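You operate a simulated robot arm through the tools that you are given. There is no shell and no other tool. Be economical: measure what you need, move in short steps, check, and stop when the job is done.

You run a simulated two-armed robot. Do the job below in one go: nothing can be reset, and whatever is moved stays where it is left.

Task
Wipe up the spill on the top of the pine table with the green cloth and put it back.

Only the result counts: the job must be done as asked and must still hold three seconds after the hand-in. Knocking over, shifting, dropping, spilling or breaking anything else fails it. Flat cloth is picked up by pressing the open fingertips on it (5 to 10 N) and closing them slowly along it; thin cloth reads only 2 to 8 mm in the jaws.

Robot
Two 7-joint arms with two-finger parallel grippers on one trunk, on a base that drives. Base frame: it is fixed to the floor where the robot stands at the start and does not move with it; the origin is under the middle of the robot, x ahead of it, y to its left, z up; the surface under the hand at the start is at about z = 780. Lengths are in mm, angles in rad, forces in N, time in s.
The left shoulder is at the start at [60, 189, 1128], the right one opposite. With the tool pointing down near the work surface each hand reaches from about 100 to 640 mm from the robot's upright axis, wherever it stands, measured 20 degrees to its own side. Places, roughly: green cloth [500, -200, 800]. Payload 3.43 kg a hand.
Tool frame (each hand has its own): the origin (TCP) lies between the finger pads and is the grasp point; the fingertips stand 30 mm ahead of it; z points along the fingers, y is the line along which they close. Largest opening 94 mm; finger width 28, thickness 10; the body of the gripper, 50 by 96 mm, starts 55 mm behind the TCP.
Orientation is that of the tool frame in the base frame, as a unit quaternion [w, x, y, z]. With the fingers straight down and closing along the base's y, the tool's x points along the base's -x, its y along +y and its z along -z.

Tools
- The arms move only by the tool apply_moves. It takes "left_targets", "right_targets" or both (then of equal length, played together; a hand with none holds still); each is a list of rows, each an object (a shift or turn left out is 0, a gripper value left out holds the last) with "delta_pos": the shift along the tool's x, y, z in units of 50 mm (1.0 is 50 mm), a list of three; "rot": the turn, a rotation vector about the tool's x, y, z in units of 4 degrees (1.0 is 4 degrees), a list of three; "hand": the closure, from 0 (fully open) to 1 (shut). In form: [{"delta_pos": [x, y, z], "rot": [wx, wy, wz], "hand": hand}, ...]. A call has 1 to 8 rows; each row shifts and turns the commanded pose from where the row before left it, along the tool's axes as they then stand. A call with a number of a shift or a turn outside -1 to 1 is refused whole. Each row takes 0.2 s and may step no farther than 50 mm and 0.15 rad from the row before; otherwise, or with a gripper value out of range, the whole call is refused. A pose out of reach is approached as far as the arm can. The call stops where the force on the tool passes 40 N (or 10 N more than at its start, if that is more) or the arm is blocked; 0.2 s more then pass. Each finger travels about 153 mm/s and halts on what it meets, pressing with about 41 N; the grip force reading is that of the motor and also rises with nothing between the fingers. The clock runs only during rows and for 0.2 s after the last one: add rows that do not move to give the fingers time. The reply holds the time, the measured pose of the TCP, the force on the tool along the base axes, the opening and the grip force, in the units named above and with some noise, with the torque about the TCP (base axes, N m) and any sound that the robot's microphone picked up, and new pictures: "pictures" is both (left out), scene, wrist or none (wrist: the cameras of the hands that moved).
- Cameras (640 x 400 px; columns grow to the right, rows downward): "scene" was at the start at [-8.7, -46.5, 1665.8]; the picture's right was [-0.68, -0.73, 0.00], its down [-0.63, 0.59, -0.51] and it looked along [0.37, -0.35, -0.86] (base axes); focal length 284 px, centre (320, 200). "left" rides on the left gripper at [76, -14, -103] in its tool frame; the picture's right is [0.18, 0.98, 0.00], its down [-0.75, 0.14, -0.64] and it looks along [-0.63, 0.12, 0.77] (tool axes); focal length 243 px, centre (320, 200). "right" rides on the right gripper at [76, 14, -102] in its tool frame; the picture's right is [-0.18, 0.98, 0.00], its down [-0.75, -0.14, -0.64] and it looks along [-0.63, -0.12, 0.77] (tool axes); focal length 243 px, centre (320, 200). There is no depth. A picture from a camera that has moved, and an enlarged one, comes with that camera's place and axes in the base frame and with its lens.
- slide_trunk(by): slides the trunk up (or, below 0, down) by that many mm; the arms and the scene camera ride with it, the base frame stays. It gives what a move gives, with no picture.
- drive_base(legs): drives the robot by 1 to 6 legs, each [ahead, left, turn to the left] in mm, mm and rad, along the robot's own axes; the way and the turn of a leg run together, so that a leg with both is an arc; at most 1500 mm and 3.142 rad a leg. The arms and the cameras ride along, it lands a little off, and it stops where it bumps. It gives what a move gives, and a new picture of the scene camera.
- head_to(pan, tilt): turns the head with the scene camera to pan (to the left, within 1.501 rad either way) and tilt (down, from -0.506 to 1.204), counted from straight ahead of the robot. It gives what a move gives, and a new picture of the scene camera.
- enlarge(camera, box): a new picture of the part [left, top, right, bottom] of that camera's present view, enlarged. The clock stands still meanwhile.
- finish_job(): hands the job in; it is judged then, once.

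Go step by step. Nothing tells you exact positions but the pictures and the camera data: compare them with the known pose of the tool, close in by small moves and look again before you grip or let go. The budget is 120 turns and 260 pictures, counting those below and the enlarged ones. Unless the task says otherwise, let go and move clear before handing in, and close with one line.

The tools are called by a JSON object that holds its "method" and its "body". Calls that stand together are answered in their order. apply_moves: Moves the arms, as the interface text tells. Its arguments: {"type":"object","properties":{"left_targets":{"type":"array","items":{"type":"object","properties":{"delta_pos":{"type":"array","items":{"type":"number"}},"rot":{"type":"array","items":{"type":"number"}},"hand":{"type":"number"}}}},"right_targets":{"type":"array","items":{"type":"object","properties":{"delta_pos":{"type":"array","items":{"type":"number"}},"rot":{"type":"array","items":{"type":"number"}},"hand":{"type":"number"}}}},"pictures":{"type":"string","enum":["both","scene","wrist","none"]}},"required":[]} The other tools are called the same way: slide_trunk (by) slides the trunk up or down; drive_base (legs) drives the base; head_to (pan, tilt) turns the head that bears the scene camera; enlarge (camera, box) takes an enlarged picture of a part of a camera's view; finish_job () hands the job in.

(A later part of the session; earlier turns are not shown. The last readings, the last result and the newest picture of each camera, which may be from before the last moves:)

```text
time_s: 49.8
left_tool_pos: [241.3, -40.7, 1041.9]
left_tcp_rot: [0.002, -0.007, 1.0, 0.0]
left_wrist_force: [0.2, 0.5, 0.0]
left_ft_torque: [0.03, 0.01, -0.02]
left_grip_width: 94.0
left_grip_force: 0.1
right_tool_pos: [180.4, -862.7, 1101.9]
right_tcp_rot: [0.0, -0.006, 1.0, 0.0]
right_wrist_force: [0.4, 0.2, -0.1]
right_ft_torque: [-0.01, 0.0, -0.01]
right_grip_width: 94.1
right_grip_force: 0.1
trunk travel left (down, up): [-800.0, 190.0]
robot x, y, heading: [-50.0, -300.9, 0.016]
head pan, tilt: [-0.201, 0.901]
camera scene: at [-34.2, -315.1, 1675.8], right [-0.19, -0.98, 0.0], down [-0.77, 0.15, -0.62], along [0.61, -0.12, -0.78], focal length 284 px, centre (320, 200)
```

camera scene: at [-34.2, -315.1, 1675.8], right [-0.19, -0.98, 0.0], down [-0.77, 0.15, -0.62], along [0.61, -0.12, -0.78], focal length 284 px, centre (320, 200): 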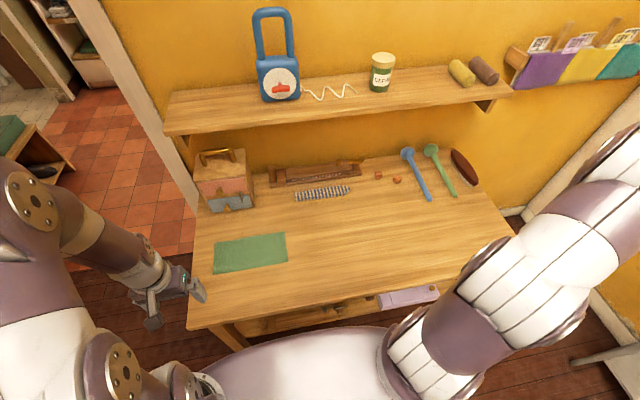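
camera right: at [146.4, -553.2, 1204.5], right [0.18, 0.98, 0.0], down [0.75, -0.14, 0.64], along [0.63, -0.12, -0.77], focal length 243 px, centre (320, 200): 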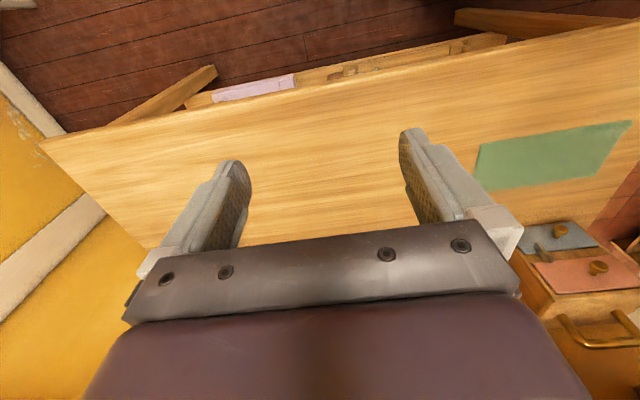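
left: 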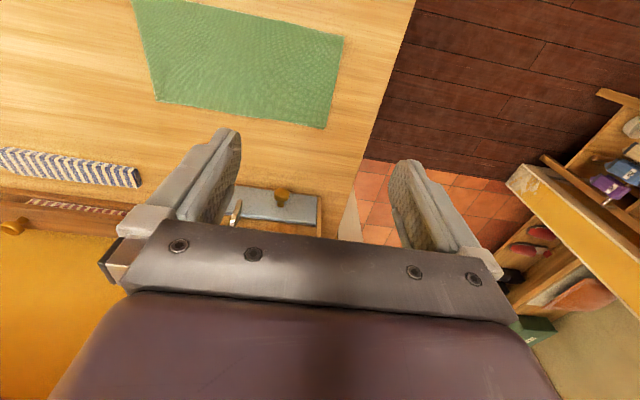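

Good view of the bench. I zoom in on the cloth and on the expected spill location to fix positions.

{"method": "enlarge", "body": {"camera": "scene", "box": [190, 190, 350, 290]}}

{"method": "enlarge", "body": {"camera": "scene", "box": [350, 190, 480, 270]}}

```text
4.00 times, centred on (270, 240) of scene
camera zoom: at [-34.2, -315.1, 1675.8], right [-0.19, -0.98, 0.0], down [-0.77, 0.15, -0.62], along [0.61, -0.12, -0.78], focal length 1136 px, centre (520, 40)
```

zoom: 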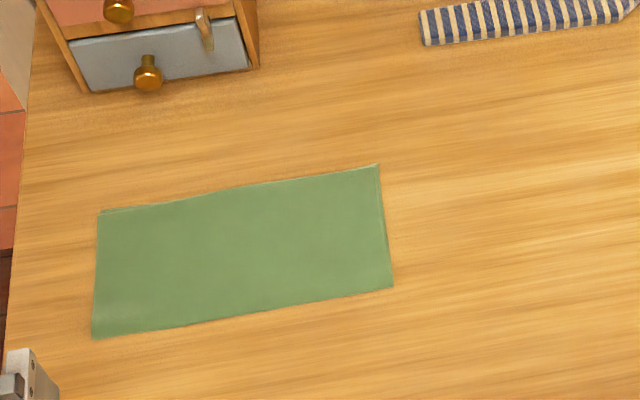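

```text
4.92 times, centred on (415, 230) of scene
camera zoom: at [-34.2, -315.1, 1675.8], right [-0.19, -0.98, 0.0], down [-0.77, 0.15, -0.62], along [0.61, -0.12, -0.78], focal length 1398 px, centre (-148, 52)
```

zoom: 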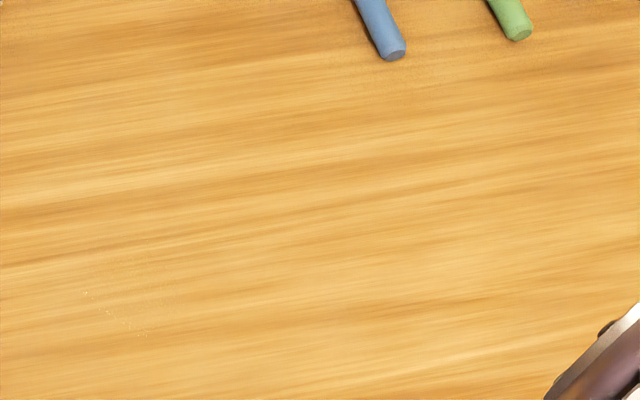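

Confirmed: puddle around (420, -605), cloth corners x 418–540, y -289…-37, tabletop z≈780. I bring the right hand over the right end of the cloth with the fingers part open.

{"method": "apply_moves", "body": {"right_targets": [{"delta_pos": [-0.441, 0.871, 0], "hand": 0.55}, {"delta_pos": [-0.441, 0.871, 0]}, {"delta_pos": [-0.441, 0.871, 0]}, {"delta_pos": [-0.441, 0.871, 0]}, {"delta_pos": [-0.441, 0.871, 0]}, {"delta_pos": [-0.441, 0.871, 0]}, {"delta_pos": [-0.441, 0.871, 0]}], "pictures": "wrist"}}

{"method": "apply_moves", "body": {"right_targets": [{"delta_pos": [-0.441, 0.871, 0]}, {"delta_pos": [-0.441, 0.871, 0]}, {"delta_pos": [-0.441, 0.871, 0]}, {"delta_pos": [-0.441, 0.871, 0]}, {"delta_pos": [-0.441, 0.871, 0]}, {"delta_pos": [-0.441, 0.871, 0]}, {"delta_pos": [-0.441, 0.871, 0]}], "pictures": "both"}}

```text
time_s: 51.4
left_tool_pos: [242.5, -40.2, 1041.0]
left_tcp_rot: [0.001, -0.007, 1.0, -0.001]
left_wrist_force: [0.4, -0.3, -1.0]
left_ft_torque: [-0.04, 0.04, 0.0]
left_grip_width: 94.0
left_grip_force: 0.2
right_tool_pos: [333.6, -557.2, 1106.2]
right_tcp_rot: [0.0, -0.005, 1.0, -0.001]
right_wrist_force: [-0.1, 0.4, 0.0]
right_ft_torque: [0.0, 0.06, -0.01]
right_grip_width: 42.3
right_grip_force: 0.0
trunk travel left (down, up): [-800.0, 190.0]
robot x, y, heading: [-49.4, -300.3, 0.013]
head pan, tilt: [-0.201, 0.901]
camera right: at [257.7, -542.3, 1209.9], right [0.17, 0.98, 0.0], down [0.76, -0.13, 0.64], along [0.63, -0.11, -0.77], focal length 243 px, centre (320, 200)
```

right: 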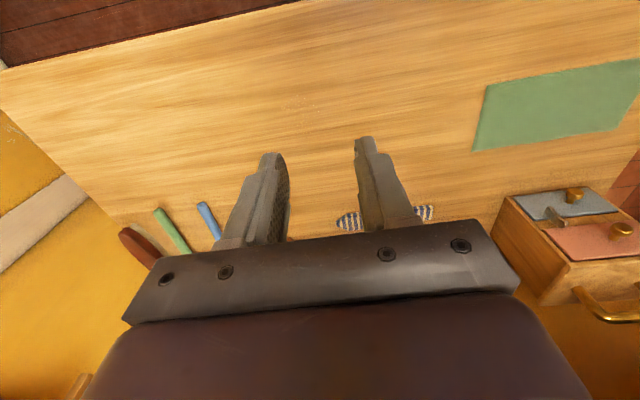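

```text
time_s: 53.0
left_tool_pos: [241.5, -40.4, 1041.3]
left_tcp_rot: [0.001, -0.007, 1.0, -0.001]
left_wrist_force: [0.5, 0.4, -0.7]
left_ft_torque: [0.02, 0.0, -0.01]
left_grip_width: 94.0
left_grip_force: 0.1
right_tool_pos: [460.4, -261.7, 1083.1]
right_tcp_rot: [0.001, -0.007, 1.0, 0.001]
right_wrist_force: [-0.6, 0.2, -0.1]
right_ft_torque: [0.0, -0.01, 0.01]
right_grip_width: 42.2
right_grip_force: 0.1
right hand out of reach, approached as far as the arm can: row 7
trunk travel left (down, up): [-800.0, 190.0]
robot x, y, heading: [-48.0, -298.5, 0.007]
head pan, tilt: [-0.201, 0.901]
camera scene: at [-33.7, -313.7, 1675.8], right [-0.19, -0.98, 0.0], down [-0.77, 0.15, -0.62], along [0.61, -0.12, -0.78], focal length 284 px, centre (320, 200)
camera right: at [384.2, -248.9, 1186.9], right [0.17, 0.98, 0.0], down [0.75, -0.13, 0.64], along [0.63, -0.11, -0.77], focal length 243 px, centre (320, 200)
```

scene: 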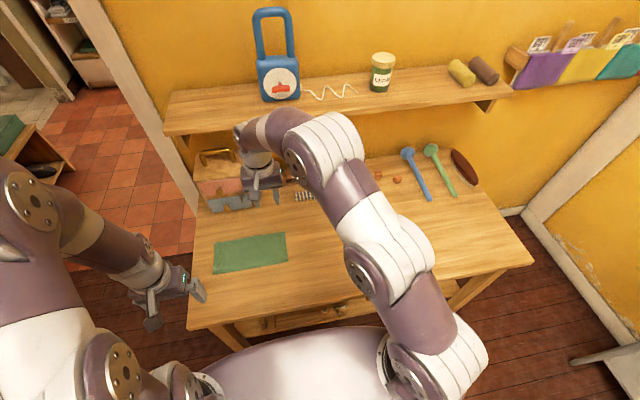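
right: 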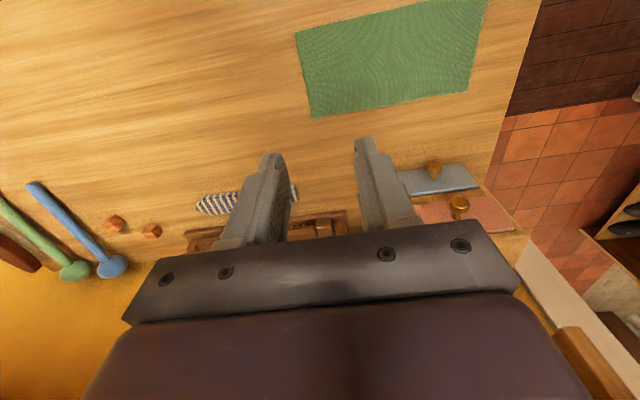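

Slightly out of reach up here. I lower the hand and move the base 45 mm closer.

{"method": "apply_moves", "body": {"right_targets": [{"delta_pos": [0, 0, 0.9]}, {"delta_pos": [0, 0, 0.9]}, {"delta_pos": [0, 0, 0.9]}], "pictures": "none"}}

{"method": "drive_base", "body": {"legs": [[45, 0, 0]]}}

{"method": "enlarge", "body": {"camera": "right", "box": [0, 0, 640, 400]}}

```text
time_s: 53.8
left_tool_pos: [241.8, -40.6, 1042.0]
left_tcp_rot: [0.001, -0.006, 1.0, -0.001]
left_wrist_force: [0.9, 0.3, 0.6]
left_ft_torque: [0.01, -0.02, 0.01]
left_grip_width: 94.2
left_grip_force: 0.0
right_tool_pos: [464.9, -261.0, 950.4]
right_tcp_rot: [0.0, -0.006, 1.0, 0.001]
right_wrist_force: [0.0, 0.2, -0.9]
right_ft_torque: [-0.01, -0.03, 0.04]
right_grip_width: 42.1
right_grip_force: 0.1
trunk travel left (down, up): [-800.0, 190.0]
robot x, y, heading: [-50.9, -298.2, 0.013]
head pan, tilt: [-0.201, 0.901]
```

```text
time_s: 54.7
left_tool_pos: [283.5, -40.1, 1042.7]
left_tcp_rot: [0.002, -0.005, 1.0, 0.0]
left_wrist_force: [0.7, -0.1, 0.2]
left_ft_torque: [0.01, 0.01, 0.01]
left_grip_width: 93.7
left_grip_force: 0.0
right_tool_pos: [507.0, -260.2, 952.4]
right_tcp_rot: [0.002, -0.006, 1.0, -0.001]
right_wrist_force: [0.0, -0.3, 0.8]
right_ft_torque: [0.0, 0.01, 0.03]
right_grip_width: 42.5
right_grip_force: 0.0
trunk travel left (down, up): [-800.0, 190.0]
robot x, y, heading: [-9.2, -299.4, 0.013]
head pan, tilt: [-0.201, 0.901]
camera scene: at [6.2, -314.6, 1675.9], right [-0.19, -0.98, 0.0], down [-0.77, 0.15, -0.62], along [0.61, -0.12, -0.78], focal length 284 px, centre (320, 200)
```

scene: 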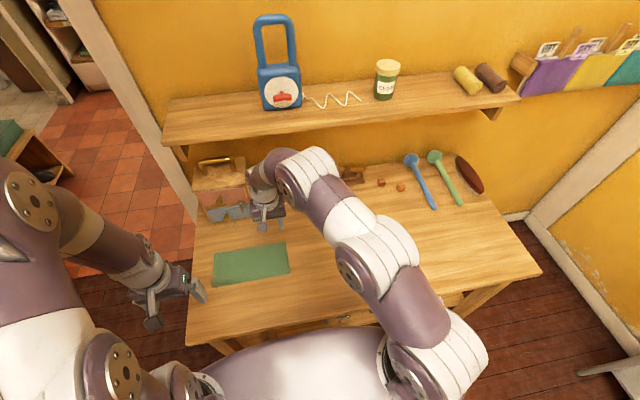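

```text
1.00 times, centred on (320, 200) of right (not enlarged: the box is as wide or as high as the picture)
camera zoom: at [431.0, -246.1, 1055.1], right [0.17, 0.99, 0.0], down [0.75, -0.13, 0.64], along [0.63, -0.11, -0.77], focal length 243 px, centre (320, 200)
```

zoom: 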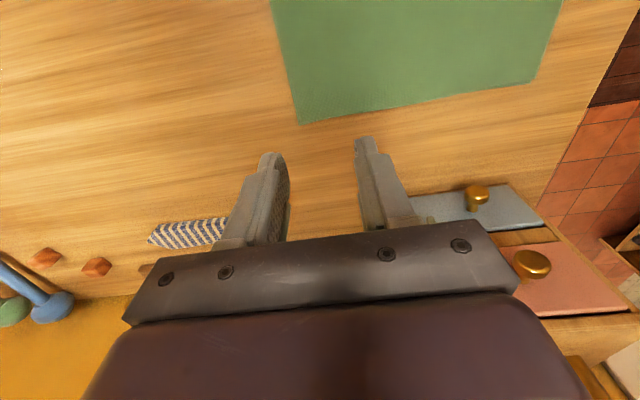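

I shift over the cloth's end (475, -250) and come down to about 20 mm above it.

{"method": "apply_moves", "body": {"right_targets": [{"delta_pos": [0.65, 0.2, 0.3]}, {"delta_pos": [0, 0, 0.7]}, {"delta_pos": [0, 0, 0.7]}, {"delta_pos": [0, 0, 0.7]}], "pictures": "both"}}

```text
time_s: 55.7
left_tool_pos: [285.1, -40.0, 1042.2]
left_tcp_rot: [0.001, -0.006, 1.0, -0.001]
left_wrist_force: [-0.4, 0.3, 0.3]
left_ft_torque: [0.01, -0.02, 0.0]
left_grip_width: 94.0
left_grip_force: 0.1
right_tool_pos: [476.1, -249.1, 829.4]
right_tcp_rot: [0.001, -0.006, 1.0, 0.0]
right_wrist_force: [-0.1, 0.2, -0.3]
right_ft_torque: [-0.01, 0.01, -0.02]
right_grip_width: 42.5
right_grip_force: 0.0
trunk travel left (down, up): [-800.0, 190.0]
robot x, y, heading: [-3.6, -299.4, 0.016]
head pan, tilt: [-0.201, 0.901]
camera scene: at [9.4, -314.2, 1675.9], right [-0.19, -0.98, 0.0], down [-0.77, 0.15, -0.62], along [0.61, -0.12, -0.78], focal length 284 px, centre (320, 200)
camera right: at [399.7, -235.1, 932.1], right [0.17, 0.99, 0.0], down [0.75, -0.13, 0.64], along [0.63, -0.11, -0.77], focal length 243 px, centre (320, 200)
```

scene: 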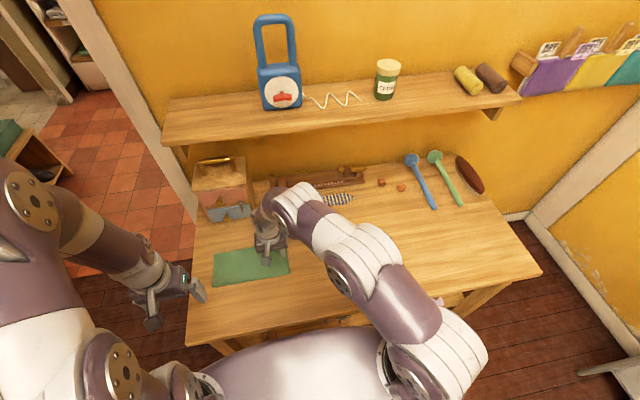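
right: 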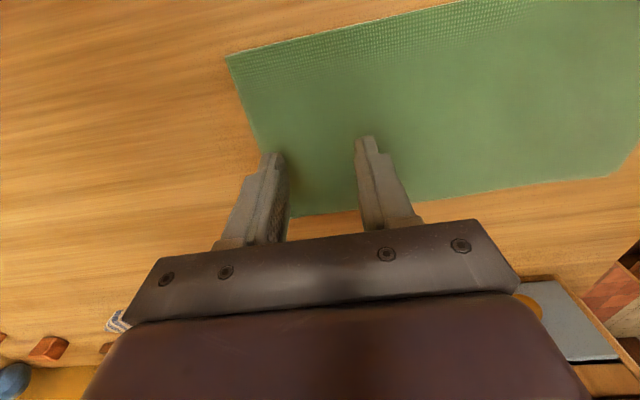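

The outer fingertip is near the cloth's end; I shift 12 mm inward and lower gently to contact.

{"method": "apply_moves", "body": {"right_targets": [{"delta_pos": [0, 0.25, 0.2]}, {"delta_pos": [0, 0, 0.1]}], "pictures": "none"}}

{"method": "apply_moves", "body": {"right_targets": [{"delta_pos": [0, 0, 0.06]}], "pictures": "none"}}

```text
time_s: 56.3
left_tool_pos: [284.7, -39.9, 1042.4]
left_tcp_rot: [0.001, -0.005, 1.0, 0.0]
left_wrist_force: [0.0, -0.9, -0.1]
left_ft_torque: [-0.02, 0.0, 0.01]
left_grip_width: 94.0
left_grip_force: 0.1
right_tool_pos: [478.1, -237.5, 814.4]
right_tcp_rot: [0.0, -0.006, 1.0, 0.0]
right_wrist_force: [-0.2, -0.1, 0.3]
right_ft_torque: [-0.01, 0.01, 0.02]
right_grip_width: 42.4
right_grip_force: 0.1
trunk travel left (down, up): [-800.0, 190.0]
robot x, y, heading: [-5.5, -296.5, 0.014]
head pan, tilt: [-0.201, 0.901]
```

```text
time_s: 56.7
left_tool_pos: [286.1, -39.0, 1041.4]
left_tcp_rot: [0.001, -0.006, 1.0, -0.001]
left_wrist_force: [0.0, 0.0, -0.1]
left_ft_torque: [0.0, 0.01, -0.03]
left_grip_width: 94.0
left_grip_force: 0.0
right_tool_pos: [477.9, -238.6, 812.9]
right_tcp_rot: [-0.001, -0.006, 1.0, 0.0]
right_wrist_force: [0.0, -1.1, 0.7]
right_ft_torque: [0.02, 0.0, -0.01]
right_grip_width: 42.4
right_grip_force: 0.1
trunk travel left (down, up): [-800.0, 190.0]
robot x, y, heading: [-3.9, -300.3, 0.009]
head pan, tilt: [-0.201, 0.901]
```

{"method": "apply_moves", "body": {"right_targets": [{"delta_pos": [0, 0, 0.04]}], "pictures": "none"}}

{"method": "apply_moves", "body": {"right_targets": [{"delta_pos": [0, 0, 0.02]}], "pictures": "none"}}

```text
time_s: 57.1
left_tool_pos: [284.6, -39.6, 1040.8]
left_tcp_rot: [0.0, -0.006, 1.0, 0.0]
left_wrist_force: [-0.3, 0.4, -0.5]
left_ft_torque: [-0.04, -0.01, 0.01]
left_grip_width: 93.9
left_grip_force: 0.0
right_tool_pos: [478.1, -237.3, 811.9]
right_tcp_rot: [0.002, -0.006, 1.0, 0.001]
right_wrist_force: [-0.8, -1.3, 10.6]
right_ft_torque: [-0.09, 0.03, 0.0]
right_grip_width: 42.2
right_grip_force: 0.0
trunk travel left (down, up): [-800.0, 190.0]
robot x, y, heading: [-7.7, -299.6, 0.013]
head pan, tilt: [-0.201, 0.901]
```

```text
time_s: 57.5
left_tool_pos: [284.1, -41.3, 1043.0]
left_tcp_rot: [0.002, -0.006, 1.0, 0.0]
left_wrist_force: [0.2, 1.3, 0.0]
left_ft_torque: [-0.02, 0.03, 0.01]
left_grip_width: 93.8
left_grip_force: 0.1
right_tool_pos: [477.4, -238.5, 811.1]
right_tcp_rot: [0.002, -0.006, 1.0, 0.001]
right_wrist_force: [0.7, -1.7, 20.5]
right_ft_torque: [-0.26, 0.05, 0.04]
right_grip_width: 42.3
right_grip_force: 0.1
trunk travel left (down, up): [-800.0, 190.0]
robot x, y, heading: [-6.0, -298.1, 0.012]
head pan, tilt: [-0.201, 0.901]
```

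Contact: stiffness about 10 N/mm. I ease off to about 8 N and close slowly.

{"method": "apply_moves", "body": {"right_targets": [{"delta_pos": [0, 0, -0.025], "hand": 0.55}, {"hand": 0.62}, {"hand": 0.69}, {"hand": 0.76}, {"hand": 0.83}, {"hand": 0.9}, {"hand": 0.96}, {"hand": 1.0}], "pictures": "wrist"}}

```text
time_s: 59.3
left_tool_pos: [284.2, -40.2, 1041.6]
left_tcp_rot: [0.002, -0.006, 1.0, 0.0]
left_wrist_force: [-0.6, 0.2, -0.4]
left_ft_torque: [-0.02, 0.02, -0.01]
left_grip_width: 94.0
left_grip_force: 0.1
right_tool_pos: [476.2, -238.0, 811.0]
right_tcp_rot: [0.001, -0.006, 1.0, 0.0]
right_wrist_force: [-1.3, 0.9, 18.8]
right_ft_torque: [0.0, 0.06, -0.02]
right_grip_width: 2.7
right_grip_force: 37.2
trunk travel left (down, up): [-800.0, 190.0]
robot x, y, heading: [-4.0, -298.0, 0.013]
head pan, tilt: [-0.201, 0.901]
camera right: at [399.3, -224.4, 914.8], right [0.17, 0.99, 0.0], down [0.75, -0.13, 0.64], along [0.63, -0.11, -0.77], focal length 243 px, centre (320, 200)
```

right: 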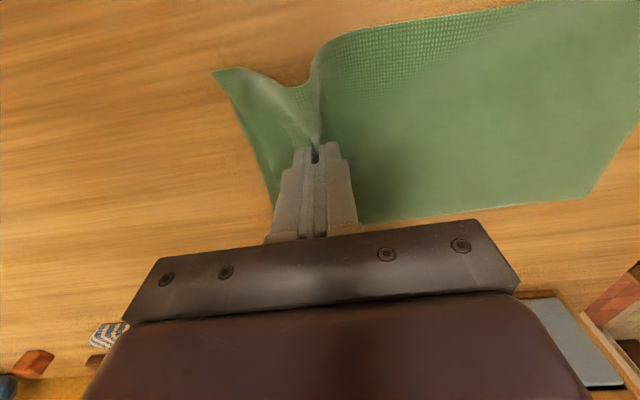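

The cloth is gripped (2.7 mm). I lift a few mm and drag it rightwards toward the puddle.

{"method": "apply_moves", "body": {"right_targets": [{"delta_pos": [0, 0, -0.12]}, {"delta_pos": [0.15, -0.85, 0]}, {"delta_pos": [0.15, -0.85, 0]}, {"delta_pos": [0.15, -0.85, 0]}, {"delta_pos": [0.15, -0.85, 0]}, {"delta_pos": [0.15, -0.85, 0]}, {"delta_pos": [0.15, -0.85, 0]}], "pictures": "both"}}

```text
time_s: 60.9
left_tool_pos: [285.0, -41.2, 1043.5]
left_tcp_rot: [0.001, -0.006, 1.0, 0.0]
left_wrist_force: [0.0, 0.6, -0.5]
left_ft_torque: [-0.01, -0.01, 0.02]
left_grip_width: 93.9
left_grip_force: 0.0
right_tool_pos: [436.3, -495.7, 815.2]
right_tcp_rot: [0.0, -0.006, 1.0, 0.001]
right_wrist_force: [-0.1, -0.4, 0.8]
right_ft_torque: [0.01, 0.0, -0.01]
right_grip_width: 2.6
right_grip_force: 37.4
trunk travel left (down, up): [-800.0, 190.0]
robot x, y, heading: [-6.5, -299.2, 0.016]
head pan, tilt: [-0.201, 0.901]
camera scene: at [10.4, -316.4, 1675.8], right [-0.19, -0.98, 0.0], down [-0.77, 0.15, -0.62], along [0.61, -0.12, -0.78], focal length 284 px, centre (320, 200)
camera right: at [359.5, -482.0, 918.8], right [0.17, 0.99, 0.0], down [0.76, -0.13, 0.64], along [0.63, -0.11, -0.77], focal length 243 px, centre (320, 200)
```

scene: 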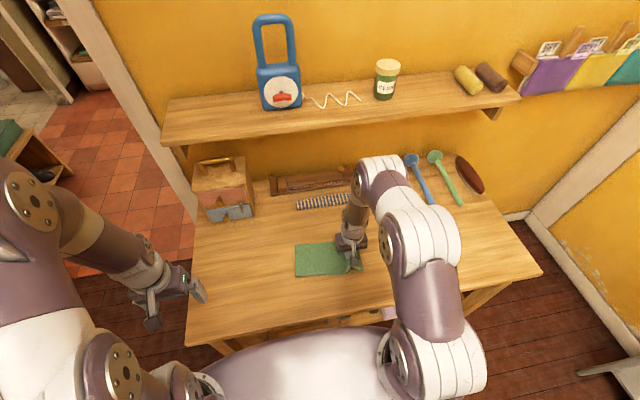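
right: 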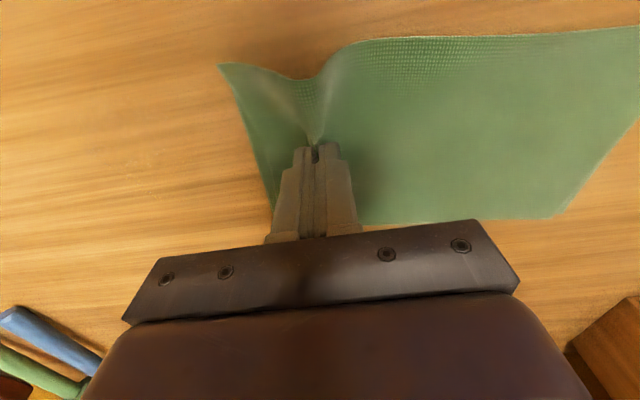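

The puddle is faintly visible ahead. I press lightly and wipe across it toward the right.

{"method": "apply_moves", "body": {"right_targets": [{"delta_pos": [-0.1, 0, 0.07]}, {"delta_pos": [0, -0.6, 0.005]}, {"delta_pos": [0, -0.6, 0]}, {"delta_pos": [0, -0.6, 0]}, {"delta_pos": [0, -0.6, 0]}, {"delta_pos": [0, -0.6, 0]}, {"delta_pos": [0, -0.6, 0]}], "pictures": "wrist"}}

```text
time_s: 62.5
left_tool_pos: [286.3, -40.5, 1041.0]
left_tcp_rot: [0.001, -0.006, 1.0, 0.0]
left_wrist_force: [0.1, 0.9, -0.1]
left_ft_torque: [0.03, -0.02, 0.0]
left_grip_width: 94.2
left_grip_force: 0.0
right_tool_pos: [442.7, -674.2, 813.0]
right_tcp_rot: [0.0, -0.006, 1.0, 0.0]
right_wrist_force: [-0.6, 0.9, 1.3]
right_ft_torque: [0.05, 0.02, 0.0]
right_grip_width: 2.9
right_grip_force: 37.7
trunk travel left (down, up): [-800.0, 190.0]
robot x, y, heading: [-7.3, -300.1, 0.015]
head pan, tilt: [-0.201, 0.901]
camera right: at [366.6, -660.6, 915.6], right [0.17, 0.99, 0.0], down [0.76, -0.13, 0.64], along [0.63, -0.11, -0.77], focal length 243 px, centre (320, 200)
```

right: 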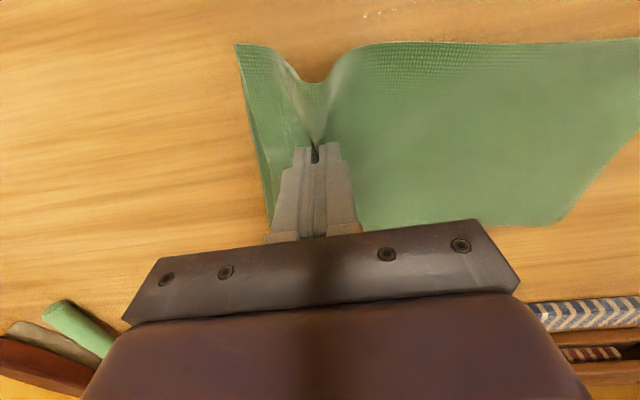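

The cloth slides over but the force was only about 1 N, and a glint remains nearer to me (x≈377). I lift, go back, and repeat closer with more pressure.

{"method": "apply_moves", "body": {"right_targets": [{"delta_pos": [0, 0.3, -0.8]}, {"delta_pos": [0.3, 0.8, -0.3]}, {"delta_pos": [0.4, 0.8, 0]}, {"delta_pos": [0.4, 0.8, 0]}, {"delta_pos": [0, 0.8, 0]}, {"delta_pos": [0, 0.2, 0.7]}, {"delta_pos": [0, 0, 0.38]}, {"delta_pos": [0, 0, 0.03]}], "pictures": "both"}}

```text
time_s: 64.3
left_tool_pos: [284.6, -39.5, 1042.9]
left_tcp_rot: [0.001, -0.006, 1.0, -0.001]
left_wrist_force: [-0.6, -0.2, -0.6]
left_ft_torque: [0.02, 0.01, -0.02]
left_grip_width: 93.8
left_grip_force: 0.1
right_tool_pos: [386.3, -488.8, 813.6]
right_tcp_rot: [0.003, -0.007, 1.0, 0.0]
right_wrist_force: [0.6, -4.2, 19.1]
right_ft_torque: [-0.24, -0.11, -0.04]
right_grip_width: 2.8
right_grip_force: 37.7
trunk travel left (down, up): [-800.0, 190.0]
robot x, y, heading: [-4.6, -300.8, 0.011]
head pan, tilt: [-0.201, 0.901]
camera scene: at [9.1, -314.1, 1676.2], right [-0.19, -0.98, 0.0], down [-0.77, 0.15, -0.62], along [0.61, -0.12, -0.78], focal length 284 px, centre (320, 200)
camera right: at [309.0, -475.5, 916.5], right [0.17, 0.98, 0.0], down [0.75, -0.13, 0.65], along [0.64, -0.11, -0.76], focal length 243 px, centre (320, 200)
```

scene: 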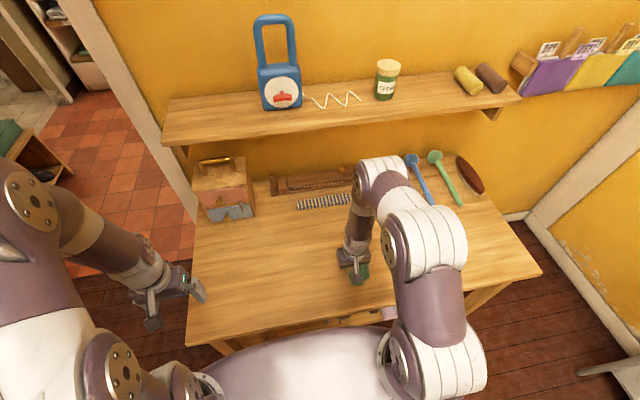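
right: 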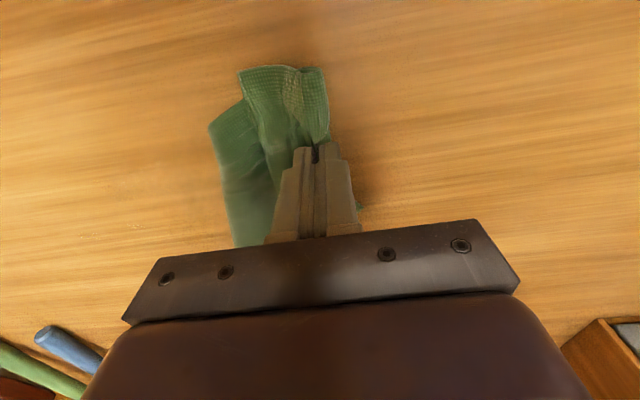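

The cloth folded over under the hand, which works as a wad. I wipe with it over the puddle.

{"method": "apply_moves", "body": {"right_targets": [{"delta_pos": [0, -0.5, 0]}, {"delta_pos": [0, -0.6, 0]}, {"delta_pos": [0, -0.6, 0]}, {"delta_pos": [0, -0.6, 0]}, {"delta_pos": [0, -0.6, 0]}, {"delta_pos": [0, -0.6, 0]}], "pictures": "wrist"}}

```text
time_s: 65.7
left_tool_pos: [284.0, -39.2, 1042.1]
left_tcp_rot: [0.001, -0.006, 1.0, -0.001]
left_wrist_force: [-0.6, 0.0, 0.2]
left_ft_torque: [-0.04, -0.01, -0.02]
left_grip_width: 94.0
left_grip_force: 0.1
right_tool_pos: [385.9, -663.2, 813.4]
right_tcp_rot: [0.001, -0.006, 1.0, -0.001]
right_wrist_force: [0.8, 2.3, 9.7]
right_ft_torque: [0.0, -0.07, 0.02]
right_grip_width: 2.7
right_grip_force: 37.5
trunk travel left (down, up): [-800.0, 190.0]
robot x, y, heading: [-3.4, -298.0, 0.01]
head pan, tilt: [-0.201, 0.901]
camera right: at [309.5, -649.2, 917.0], right [0.17, 0.99, 0.0], down [0.75, -0.13, 0.64], along [0.63, -0.11, -0.77], focal length 243 px, centre (320, 200)
```

right: 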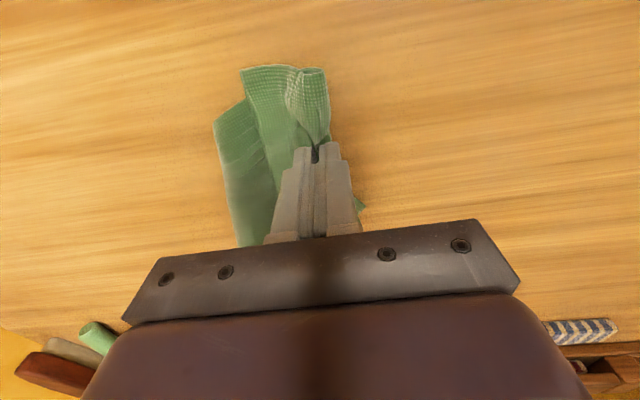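

Good pressure (10 N). I make more passes at neighbouring x positions.

{"method": "apply_moves", "body": {"right_targets": [{"delta_pos": [-0.6, 0, 0]}, {"delta_pos": [0, 0.6, 0]}, {"delta_pos": [0, 0.6, 0]}, {"delta_pos": [0, 0.6, 0]}, {"delta_pos": [0, 0.6, 0]}, {"delta_pos": [-0.6, 0, 0]}, {"delta_pos": [0, -0.7, 0]}, {"delta_pos": [0, -0.7, 0]}], "pictures": "none"}}

{"method": "apply_moves", "body": {"right_targets": [{"delta_pos": [0, -0.7, 0]}, {"delta_pos": [0, -0.7, 0]}, {"delta_pos": [0.6, 0, 0]}, {"delta_pos": [0.6, 0, 0]}, {"delta_pos": [0.4, 0, 0]}], "pictures": "wrist"}}

```text
time_s: 67.5
left_tool_pos: [283.1, -38.3, 1041.5]
left_tcp_rot: [0.002, -0.007, 1.0, -0.001]
left_wrist_force: [0.1, -0.3, 0.1]
left_ft_torque: [0.0, 0.01, 0.01]
left_grip_width: 93.9
left_grip_force: 0.1
right_tool_pos: [445.3, -613.0, 814.1]
right_tcp_rot: [0.002, -0.007, 1.0, 0.0]
right_wrist_force: [-0.8, 5.7, 19.9]
right_ft_torque: [0.02, -0.13, 0.03]
right_grip_width: 2.7
right_grip_force: 37.0
trunk travel left (down, up): [-800.0, 190.0]
robot x, y, heading: [-8.2, -297.0, 0.015]
head pan, tilt: [-0.201, 0.901]
```

```text
time_s: 68.7
left_tool_pos: [285.4, -37.8, 1041.3]
left_tcp_rot: [0.001, -0.006, 1.0, -0.001]
left_wrist_force: [0.4, -0.4, 0.9]
left_ft_torque: [-0.01, 0.03, -0.01]
left_grip_width: 93.8
left_grip_force: 0.1
right_tool_pos: [366.3, -687.0, 813.4]
right_tcp_rot: [0.002, -0.007, 1.0, -0.001]
right_wrist_force: [7.2, -1.3, 29.3]
right_ft_torque: [-0.24, -0.37, 0.06]
right_grip_width: 2.7
right_grip_force: 36.9
trunk travel left (down, up): [-800.0, 190.0]
robot x, y, heading: [-3.2, -297.2, 0.01]
head pan, tilt: [-0.201, 0.901]
camera right: at [289.3, -672.3, 916.3], right [0.17, 0.99, 0.0], down [0.75, -0.13, 0.65], along [0.64, -0.11, -0.76], focal length 243 px, centre (320, 200)
```

right: 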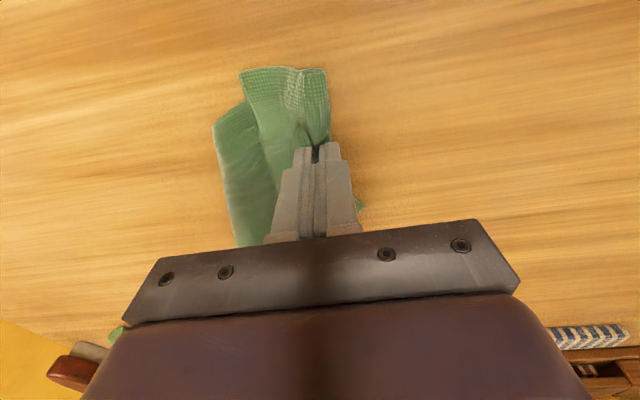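

One last pass along the near side, then I lift the cloth away to inspect.

{"method": "apply_moves", "body": {"right_targets": [{"delta_pos": [0, 0, -0.03]}, {"delta_pos": [0, 0.7, 0]}, {"delta_pos": [0, 0.7, 0]}, {"delta_pos": [0, 0.7, 0]}, {"delta_pos": [0, 0.7, 0]}], "pictures": "none"}}

{"method": "apply_moves", "body": {"right_targets": [{"delta_pos": [0, 0, -0.9]}, {"delta_pos": [0, 0, -0.9]}, {"delta_pos": [0, 0, -0.9]}, {"delta_pos": [0, 0, -0.9]}, {"delta_pos": [0, 0, -0.9]}, {"delta_pos": [0, 0, -0.9]}, {"delta_pos": [0, 0.6, 0]}, {"delta_pos": [0, 0.6, 0]}], "pictures": "both"}}

{"method": "enlarge", "body": {"camera": "right", "box": [80, 20, 400, 220]}}

{"method": "enlarge", "body": {"camera": "scene", "box": [340, 220, 440, 282]}}

```text
time_s: 69.5
left_tool_pos: [284.6, -38.0, 1041.0]
left_tcp_rot: [0.001, -0.004, 1.0, -0.001]
left_wrist_force: [0.8, 0.9, -0.2]
left_ft_torque: [0.01, 0.0, 0.01]
left_grip_width: 94.0
left_grip_force: 0.0
right_tool_pos: [366.4, -617.2, 813.7]
right_tcp_rot: [0.002, -0.007, 1.0, -0.002]
right_wrist_force: [-4.6, 5.3, 26.7]
right_ft_torque: [0.02, -0.01, 0.0]
right_grip_width: 2.9
right_grip_force: 37.1
trunk travel left (down, up): [-800.0, 190.0]
robot x, y, heading: [-5.3, -297.2, 0.015]
head pan, tilt: [-0.201, 0.901]
stopped in row 4 (right hand): the force on the tool passed its limit at 41 N (the readings are from after the stop); the commanded pose is now the measured one
```

```text
time_s: 71.3
left_tool_pos: [286.3, -39.3, 1041.1]
left_tcp_rot: [0.001, -0.007, 1.0, 0.0]
left_wrist_force: [0.6, -0.4, -0.2]
left_ft_torque: [-0.03, 0.03, 0.0]
left_grip_width: 94.0
left_grip_force: 0.2
right_tool_pos: [365.1, -555.0, 1081.9]
right_tcp_rot: [0.001, -0.006, 1.0, 0.0]
right_wrist_force: [-0.4, 0.4, 0.0]
right_ft_torque: [0.04, -0.01, 0.0]
right_grip_width: 2.8
right_grip_force: 37.2
trunk travel left (down, up): [-800.0, 190.0]
robot x, y, heading: [-3.3, -296.5, 0.015]
head pan, tilt: [-0.201, 0.901]
camera scene: at [10.5, -313.3, 1675.8], right [-0.19, -0.98, 0.0], down [-0.77, 0.15, -0.62], along [0.61, -0.12, -0.78], focal length 284 px, centre (320, 200)
camera right: at [288.1, -541.8, 1185.3], right [0.17, 0.99, 0.0], down [0.75, -0.13, 0.64], along [0.63, -0.11, -0.77], focal length 243 px, centre (320, 200)
```

scene: 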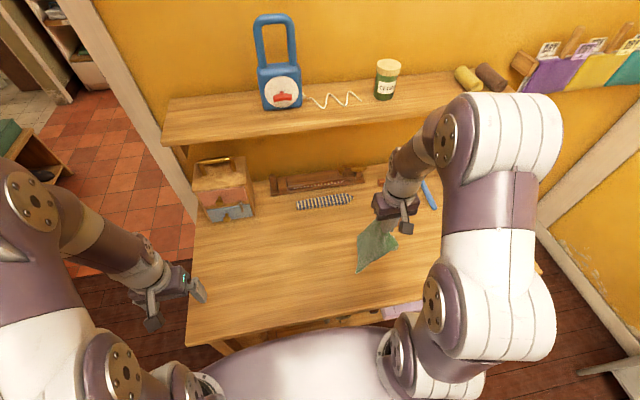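
right: 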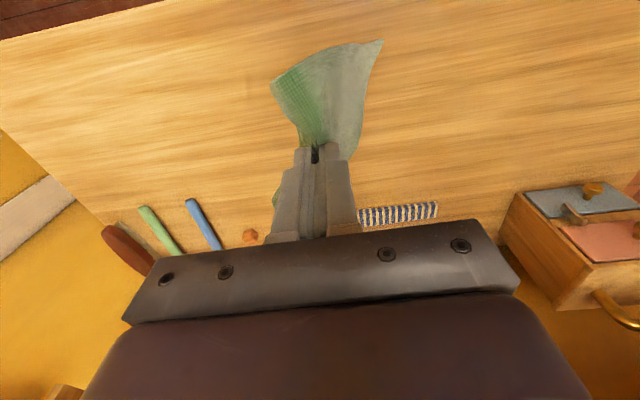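

```text
2.00 times, centred on (240, 120) of right
camera zoom: at [288.1, -541.8, 1185.3], right [0.17, 0.99, 0.0], down [0.75, -0.13, 0.64], along [0.63, -0.11, -0.77], focal length 485 px, centre (480, 360)
```

zoom: 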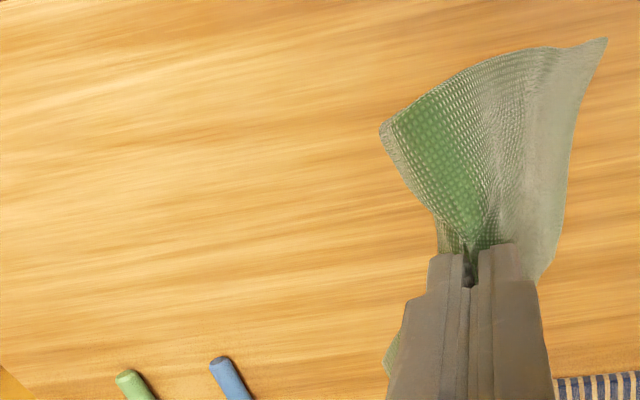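

```text
6.40 times, centred on (390, 251) of scene
camera zoom: at [10.5, -313.3, 1675.8], right [-0.19, -0.98, 0.0], down [-0.77, 0.15, -0.62], along [0.61, -0.12, -0.78], focal length 1818 px, centre (-128, -126)
```

zoom: 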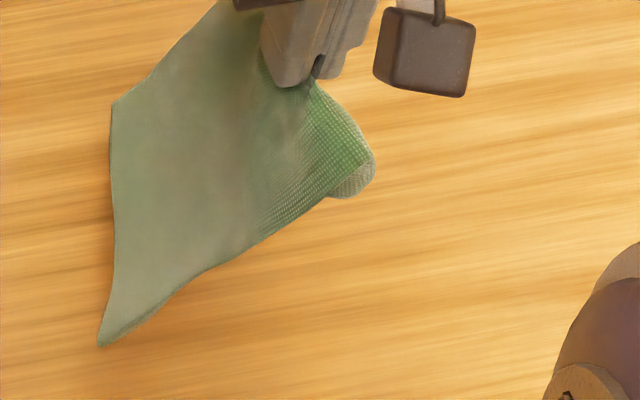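

The puddle glints seem gone and the cloth looks wet. I shift the base 200 mm left (cloth hanging clear) so the laying-down spot is within reach, and inspect the wiped area.

{"method": "drive_base", "body": {"legs": [[0, 200, 0]]}}

{"method": "head_to", "body": {"pan": -0.6, "tilt": 0.9}}

{"method": "apply_moves", "body": {"right_targets": [{"delta_pos": [-0.3, 0.85, 0]}, {"delta_pos": [-0.3, 0.85, 0]}, {"delta_pos": [-0.3, 0.85, 0]}, {"delta_pos": [-0.3, 0.85, 0]}, {"delta_pos": [-0.3, 0.85, 0]}, {"delta_pos": [-0.4, 0.85, 0]}, {"delta_pos": [-0.4, 0.85, 0]}], "pictures": "both"}}

```text
time_s: 72.9
left_tool_pos: [285.1, 153.1, 1041.4]
left_tcp_rot: [0.001, -0.003, 1.0, 0.0]
left_wrist_force: [0.3, -0.3, 0.9]
left_ft_torque: [0.02, -0.02, 0.01]
left_grip_width: 93.9
left_grip_force: 0.1
right_tool_pos: [361.6, -363.6, 1081.8]
right_tcp_rot: [0.002, -0.002, 1.0, -0.001]
right_wrist_force: [0.6, -0.5, 0.0]
right_ft_torque: [-0.01, 0.0, 0.03]
right_grip_width: 2.8
right_grip_force: 37.0
trunk travel left (down, up): [-800.0, 190.0]
robot x, y, heading: [-5.0, -104.7, 0.003]
head pan, tilt: [-0.201, 0.901]
camera scene: at [8.9, -119.3, 1675.8], right [-0.19, -0.98, 0.0], down [-0.77, 0.15, -0.62], along [0.61, -0.12, -0.78], focal length 284 px, centre (320, 200)
```

scene: 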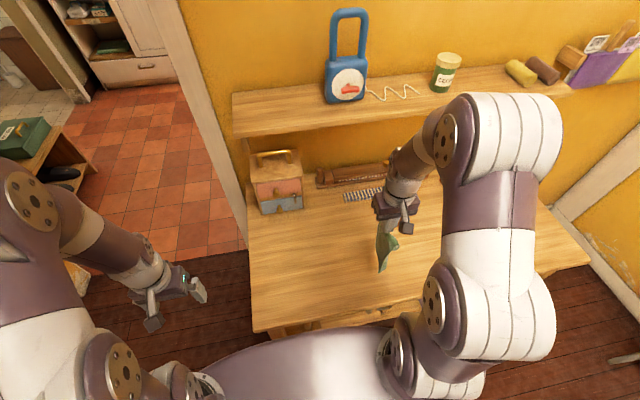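

```text
time_s: 73.7
left_tool_pos: [286.0, 154.9, 1041.2]
left_tcp_rot: [0.0, -0.002, 1.0, 0.0]
left_wrist_force: [-0.1, -0.7, 1.5]
left_ft_torque: [0.02, 0.01, 0.02]
left_grip_width: 94.0
left_grip_force: 0.0
right_tool_pos: [361.3, -363.5, 1082.8]
right_tcp_rot: [0.001, -0.002, 1.0, 0.0]
right_wrist_force: [0.1, 0.6, -0.1]
right_ft_torque: [0.0, 0.02, -0.01]
right_grip_width: 2.8
right_grip_force: 37.1
trunk travel left (down, up): [-800.0, 190.0]
robot x, y, heading: [-6.2, -104.9, 0.009]
head pan, tilt: [-0.6, 0.901]
camera scene: at [-2.6, -146.4, 1675.8], right [-0.56, -0.83, 0.0], down [-0.65, 0.44, -0.62], along [0.51, -0.35, -0.78], focal length 284 px, centre (320, 200)
```

scene: 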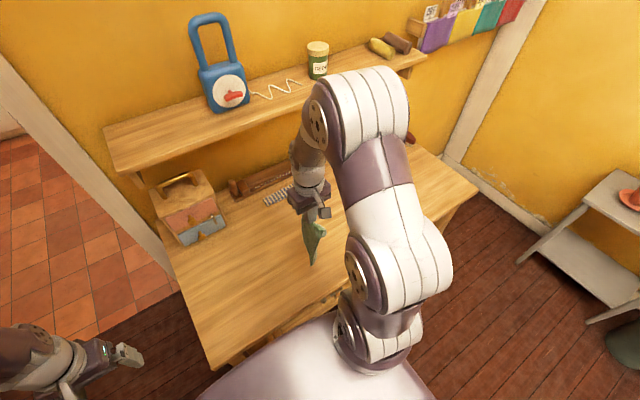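

```text
time_s: 75.3
left_tool_pos: [286.3, 154.6, 1040.3]
left_tcp_rot: [0.0, -0.003, 1.0, 0.0]
left_wrist_force: [-0.6, -0.6, 0.4]
left_ft_torque: [0.03, 0.0, 0.04]
left_grip_width: 94.1
left_grip_force: 0.1
right_tool_pos: [480.3, -62.4, 1085.3]
right_tcp_rot: [0.0, -0.002, 1.0, 0.0]
right_wrist_force: [0.3, -0.4, -0.8]
right_ft_torque: [-0.03, -0.03, 0.01]
right_grip_width: 3.0
right_grip_force: 37.3
trunk travel left (down, up): [-800.0, 190.0]
robot x, y, heading: [-6.1, -100.5, 0.006]
head pan, tilt: [-0.6, 0.901]
camera scene: at [-1.5, -143.9, 1675.9], right [-0.56, -0.83, 0.0], down [-0.65, 0.44, -0.62], along [0.51, -0.35, -0.78], focal length 284 px, centre (320, 200)
camera right: at [403.2, -47.8, 1187.8], right [0.18, 0.98, 0.0], down [0.75, -0.14, 0.64], along [0.63, -0.12, -0.77], focal length 243 px, centre (320, 200)
```

scene: 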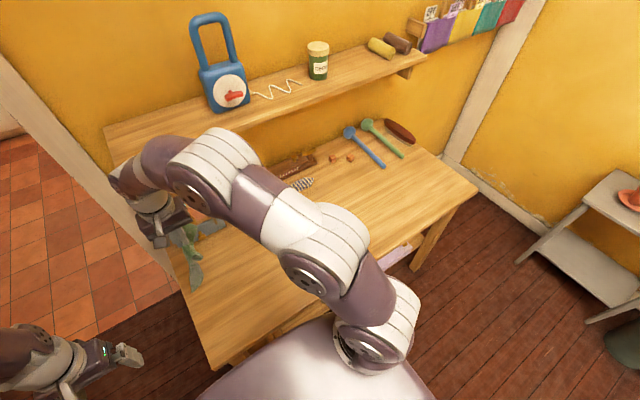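
right: 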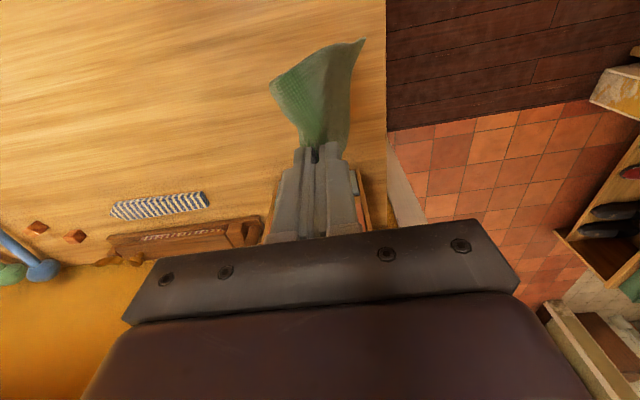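

I zoom in on the wiped spot (expected near pixel (358, 221)).

{"method": "enlarge", "body": {"camera": "scene", "box": [330, 180, 426, 240]}}

{"method": "enlarge", "body": {"camera": "right", "box": [230, 20, 420, 180]}}

```text
6.67 times, centred on (378, 210) of scene
camera zoom: at [-1.5, -143.9, 1675.9], right [-0.56, -0.83, 0.0], down [-0.65, 0.44, -0.62], along [0.51, -0.35, -0.78], focal length 1894 px, centre (-67, 133)
```

zoom: 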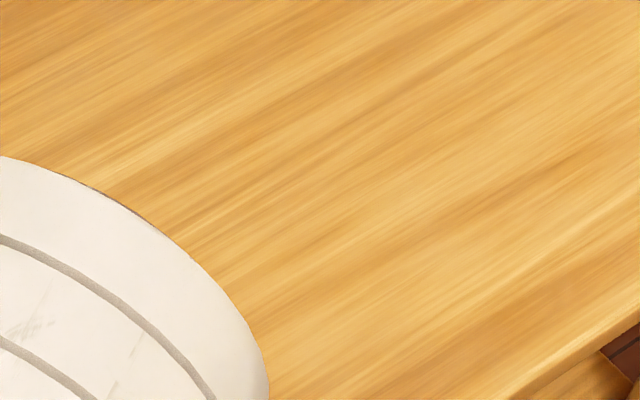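

```text
2.50 times, centred on (325, 100) of right
camera zoom: at [403.2, -47.8, 1187.8], right [0.18, 0.98, 0.0], down [0.75, -0.14, 0.64], along [0.63, -0.12, -0.77], focal length 606 px, centre (308, 450)
```

zoom: 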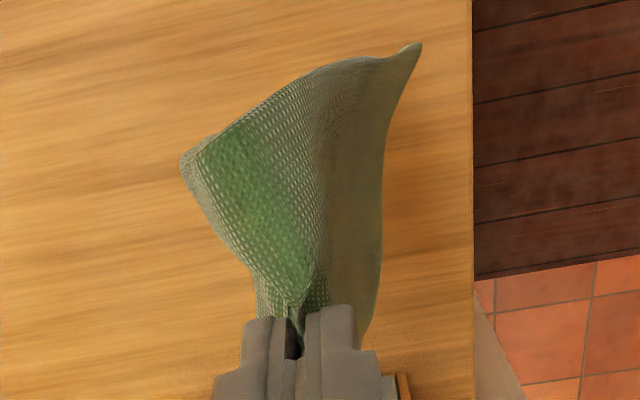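

The visible part is clean. Before laying, I look at how the cloth hangs.

{"method": "head_to", "body": {"pan": -0.1, "tilt": 0.9}}

{"method": "enlarge", "body": {"camera": "scene", "box": [200, 150, 360, 250]}}

{"method": "enlarge", "body": {"camera": "left", "box": [0, 0, 640, 400]}}

```text
time_s: 76.3
left_tool_pos: [285.4, 154.8, 1041.9]
left_tcp_rot: [0.002, -0.003, 1.0, 0.0]
left_wrist_force: [0.5, 0.2, -0.4]
left_ft_torque: [0.03, 0.01, 0.0]
left_grip_width: 94.2
left_grip_force: 0.1
right_tool_pos: [478.2, -64.9, 1085.8]
right_tcp_rot: [0.001, -0.003, 1.0, 0.0]
right_wrist_force: [-0.1, -0.1, -0.4]
right_ft_torque: [-0.01, 0.02, 0.02]
right_grip_width: 2.8
right_grip_force: 36.9
trunk travel left (down, up): [-800.0, 190.0]
robot x, y, heading: [-3.7, -103.8, 0.004]
head pan, tilt: [-0.099, 0.901]
camera scene: at [10.0, -110.8, 1675.8], right [-0.1, -1.0, 0.0], down [-0.78, 0.07, -0.62], along [0.62, -0.06, -0.78], focal length 284 px, centre (320, 200)
```

scene: 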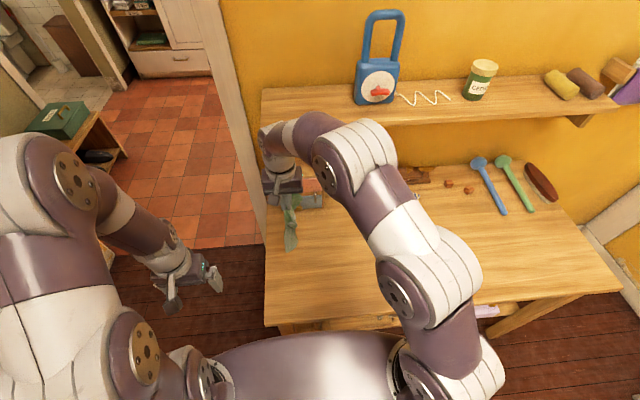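

```text
4.00 times, centred on (280, 200) of scene
camera zoom: at [10.0, -110.8, 1675.8], right [-0.1, -1.0, 0.0], down [-0.78, 0.07, -0.62], along [0.62, -0.06, -0.78], focal length 1136 px, centre (480, 200)
```

zoom: 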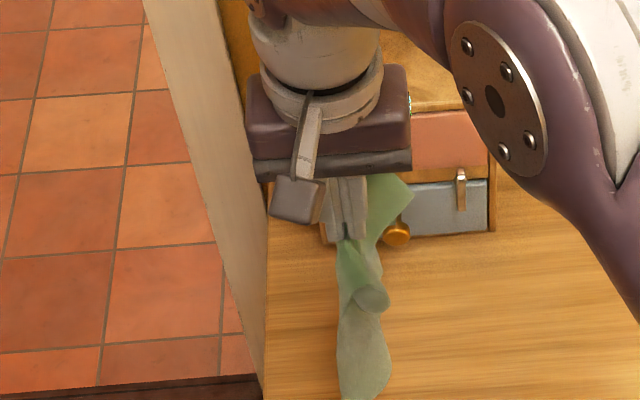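

```text
1.00 times, centred on (320, 200) of left (not enlarged: the box is as wide or as high as the picture)
camera zoom: at [209.4, 139.6, 1143.1], right [-0.19, 0.98, 0.0], down [0.75, 0.15, 0.64], along [0.63, 0.12, -0.77], focal length 243 px, centre (320, 200)
```

zoom: 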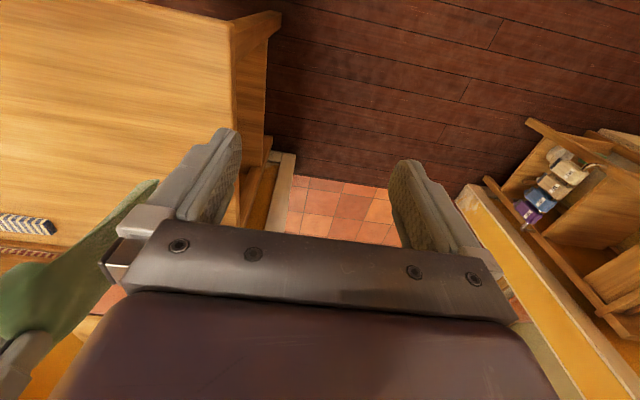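

The tail hangs somewhat twisted. I'll set the tail down near y≈0, then arc the hand toward -y and down, finishing with a short drag so the cloth straightens out into its original place.

{"method": "apply_moves", "body": {"right_targets": [{"delta_pos": [-0.1, 0.6, 0]}, {"delta_pos": [0, 0.5, 0.3]}, {"delta_pos": [0, 0, 0.8]}, {"delta_pos": [0, 0, 0.5]}, {}], "pictures": "both"}}

{"method": "enlarge", "body": {"camera": "scene", "box": [200, 150, 360, 250]}}

```text
time_s: 77.5
left_tool_pos: [285.1, 154.6, 1041.9]
left_tcp_rot: [0.001, -0.003, 1.0, 0.001]
left_wrist_force: [-1.0, -0.5, -1.1]
left_ft_torque: [-0.02, 0.02, 0.0]
left_grip_width: 94.2
left_grip_force: 0.0
right_tool_pos: [482.5, -10.9, 1002.4]
right_tcp_rot: [0.001, -0.002, 1.0, 0.0]
right_wrist_force: [-0.2, 0.9, 0.5]
right_ft_torque: [-0.01, -0.02, 0.0]
right_grip_width: 2.5
right_grip_force: 37.3
trunk travel left (down, up): [-800.0, 190.0]
robot x, y, heading: [-11.9, -99.4, 0.007]
head pan, tilt: [-0.099, 0.901]
camera scene: at [9.5, -110.8, 1675.8], right [-0.09, -1.0, 0.0], down [-0.78, 0.07, -0.62], along [0.62, -0.06, -0.78], focal length 284 px, centre (320, 200)
camera right: at [405.7, 4.0, 1105.5], right [0.18, 0.98, 0.0], down [0.75, -0.14, 0.64], along [0.63, -0.12, -0.77], focal length 243 px, centre (320, 200)
```

scene: 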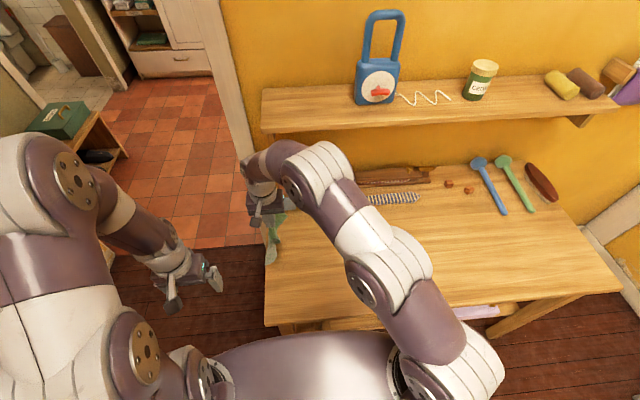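
right: 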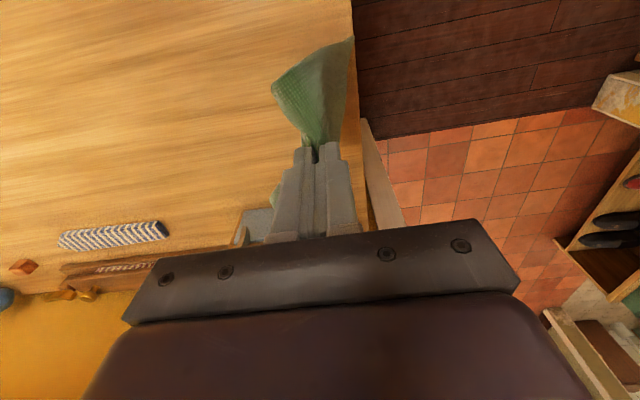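

```text
4.00 times, centred on (280, 200) of scene
camera zoom: at [9.5, -110.8, 1675.8], right [-0.09, -1.0, 0.0], down [-0.78, 0.07, -0.62], along [0.62, -0.06, -0.78], focal length 1136 px, centre (480, 200)
```

zoom: 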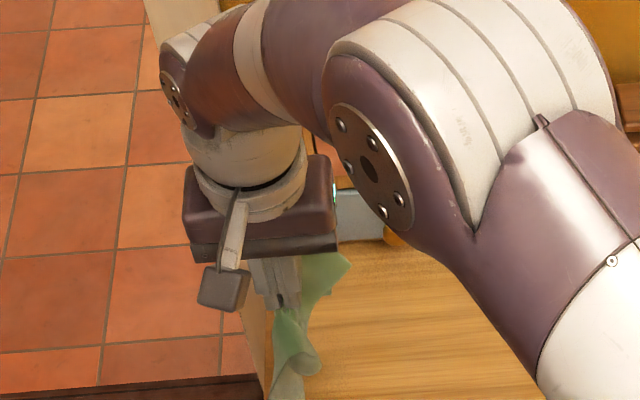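

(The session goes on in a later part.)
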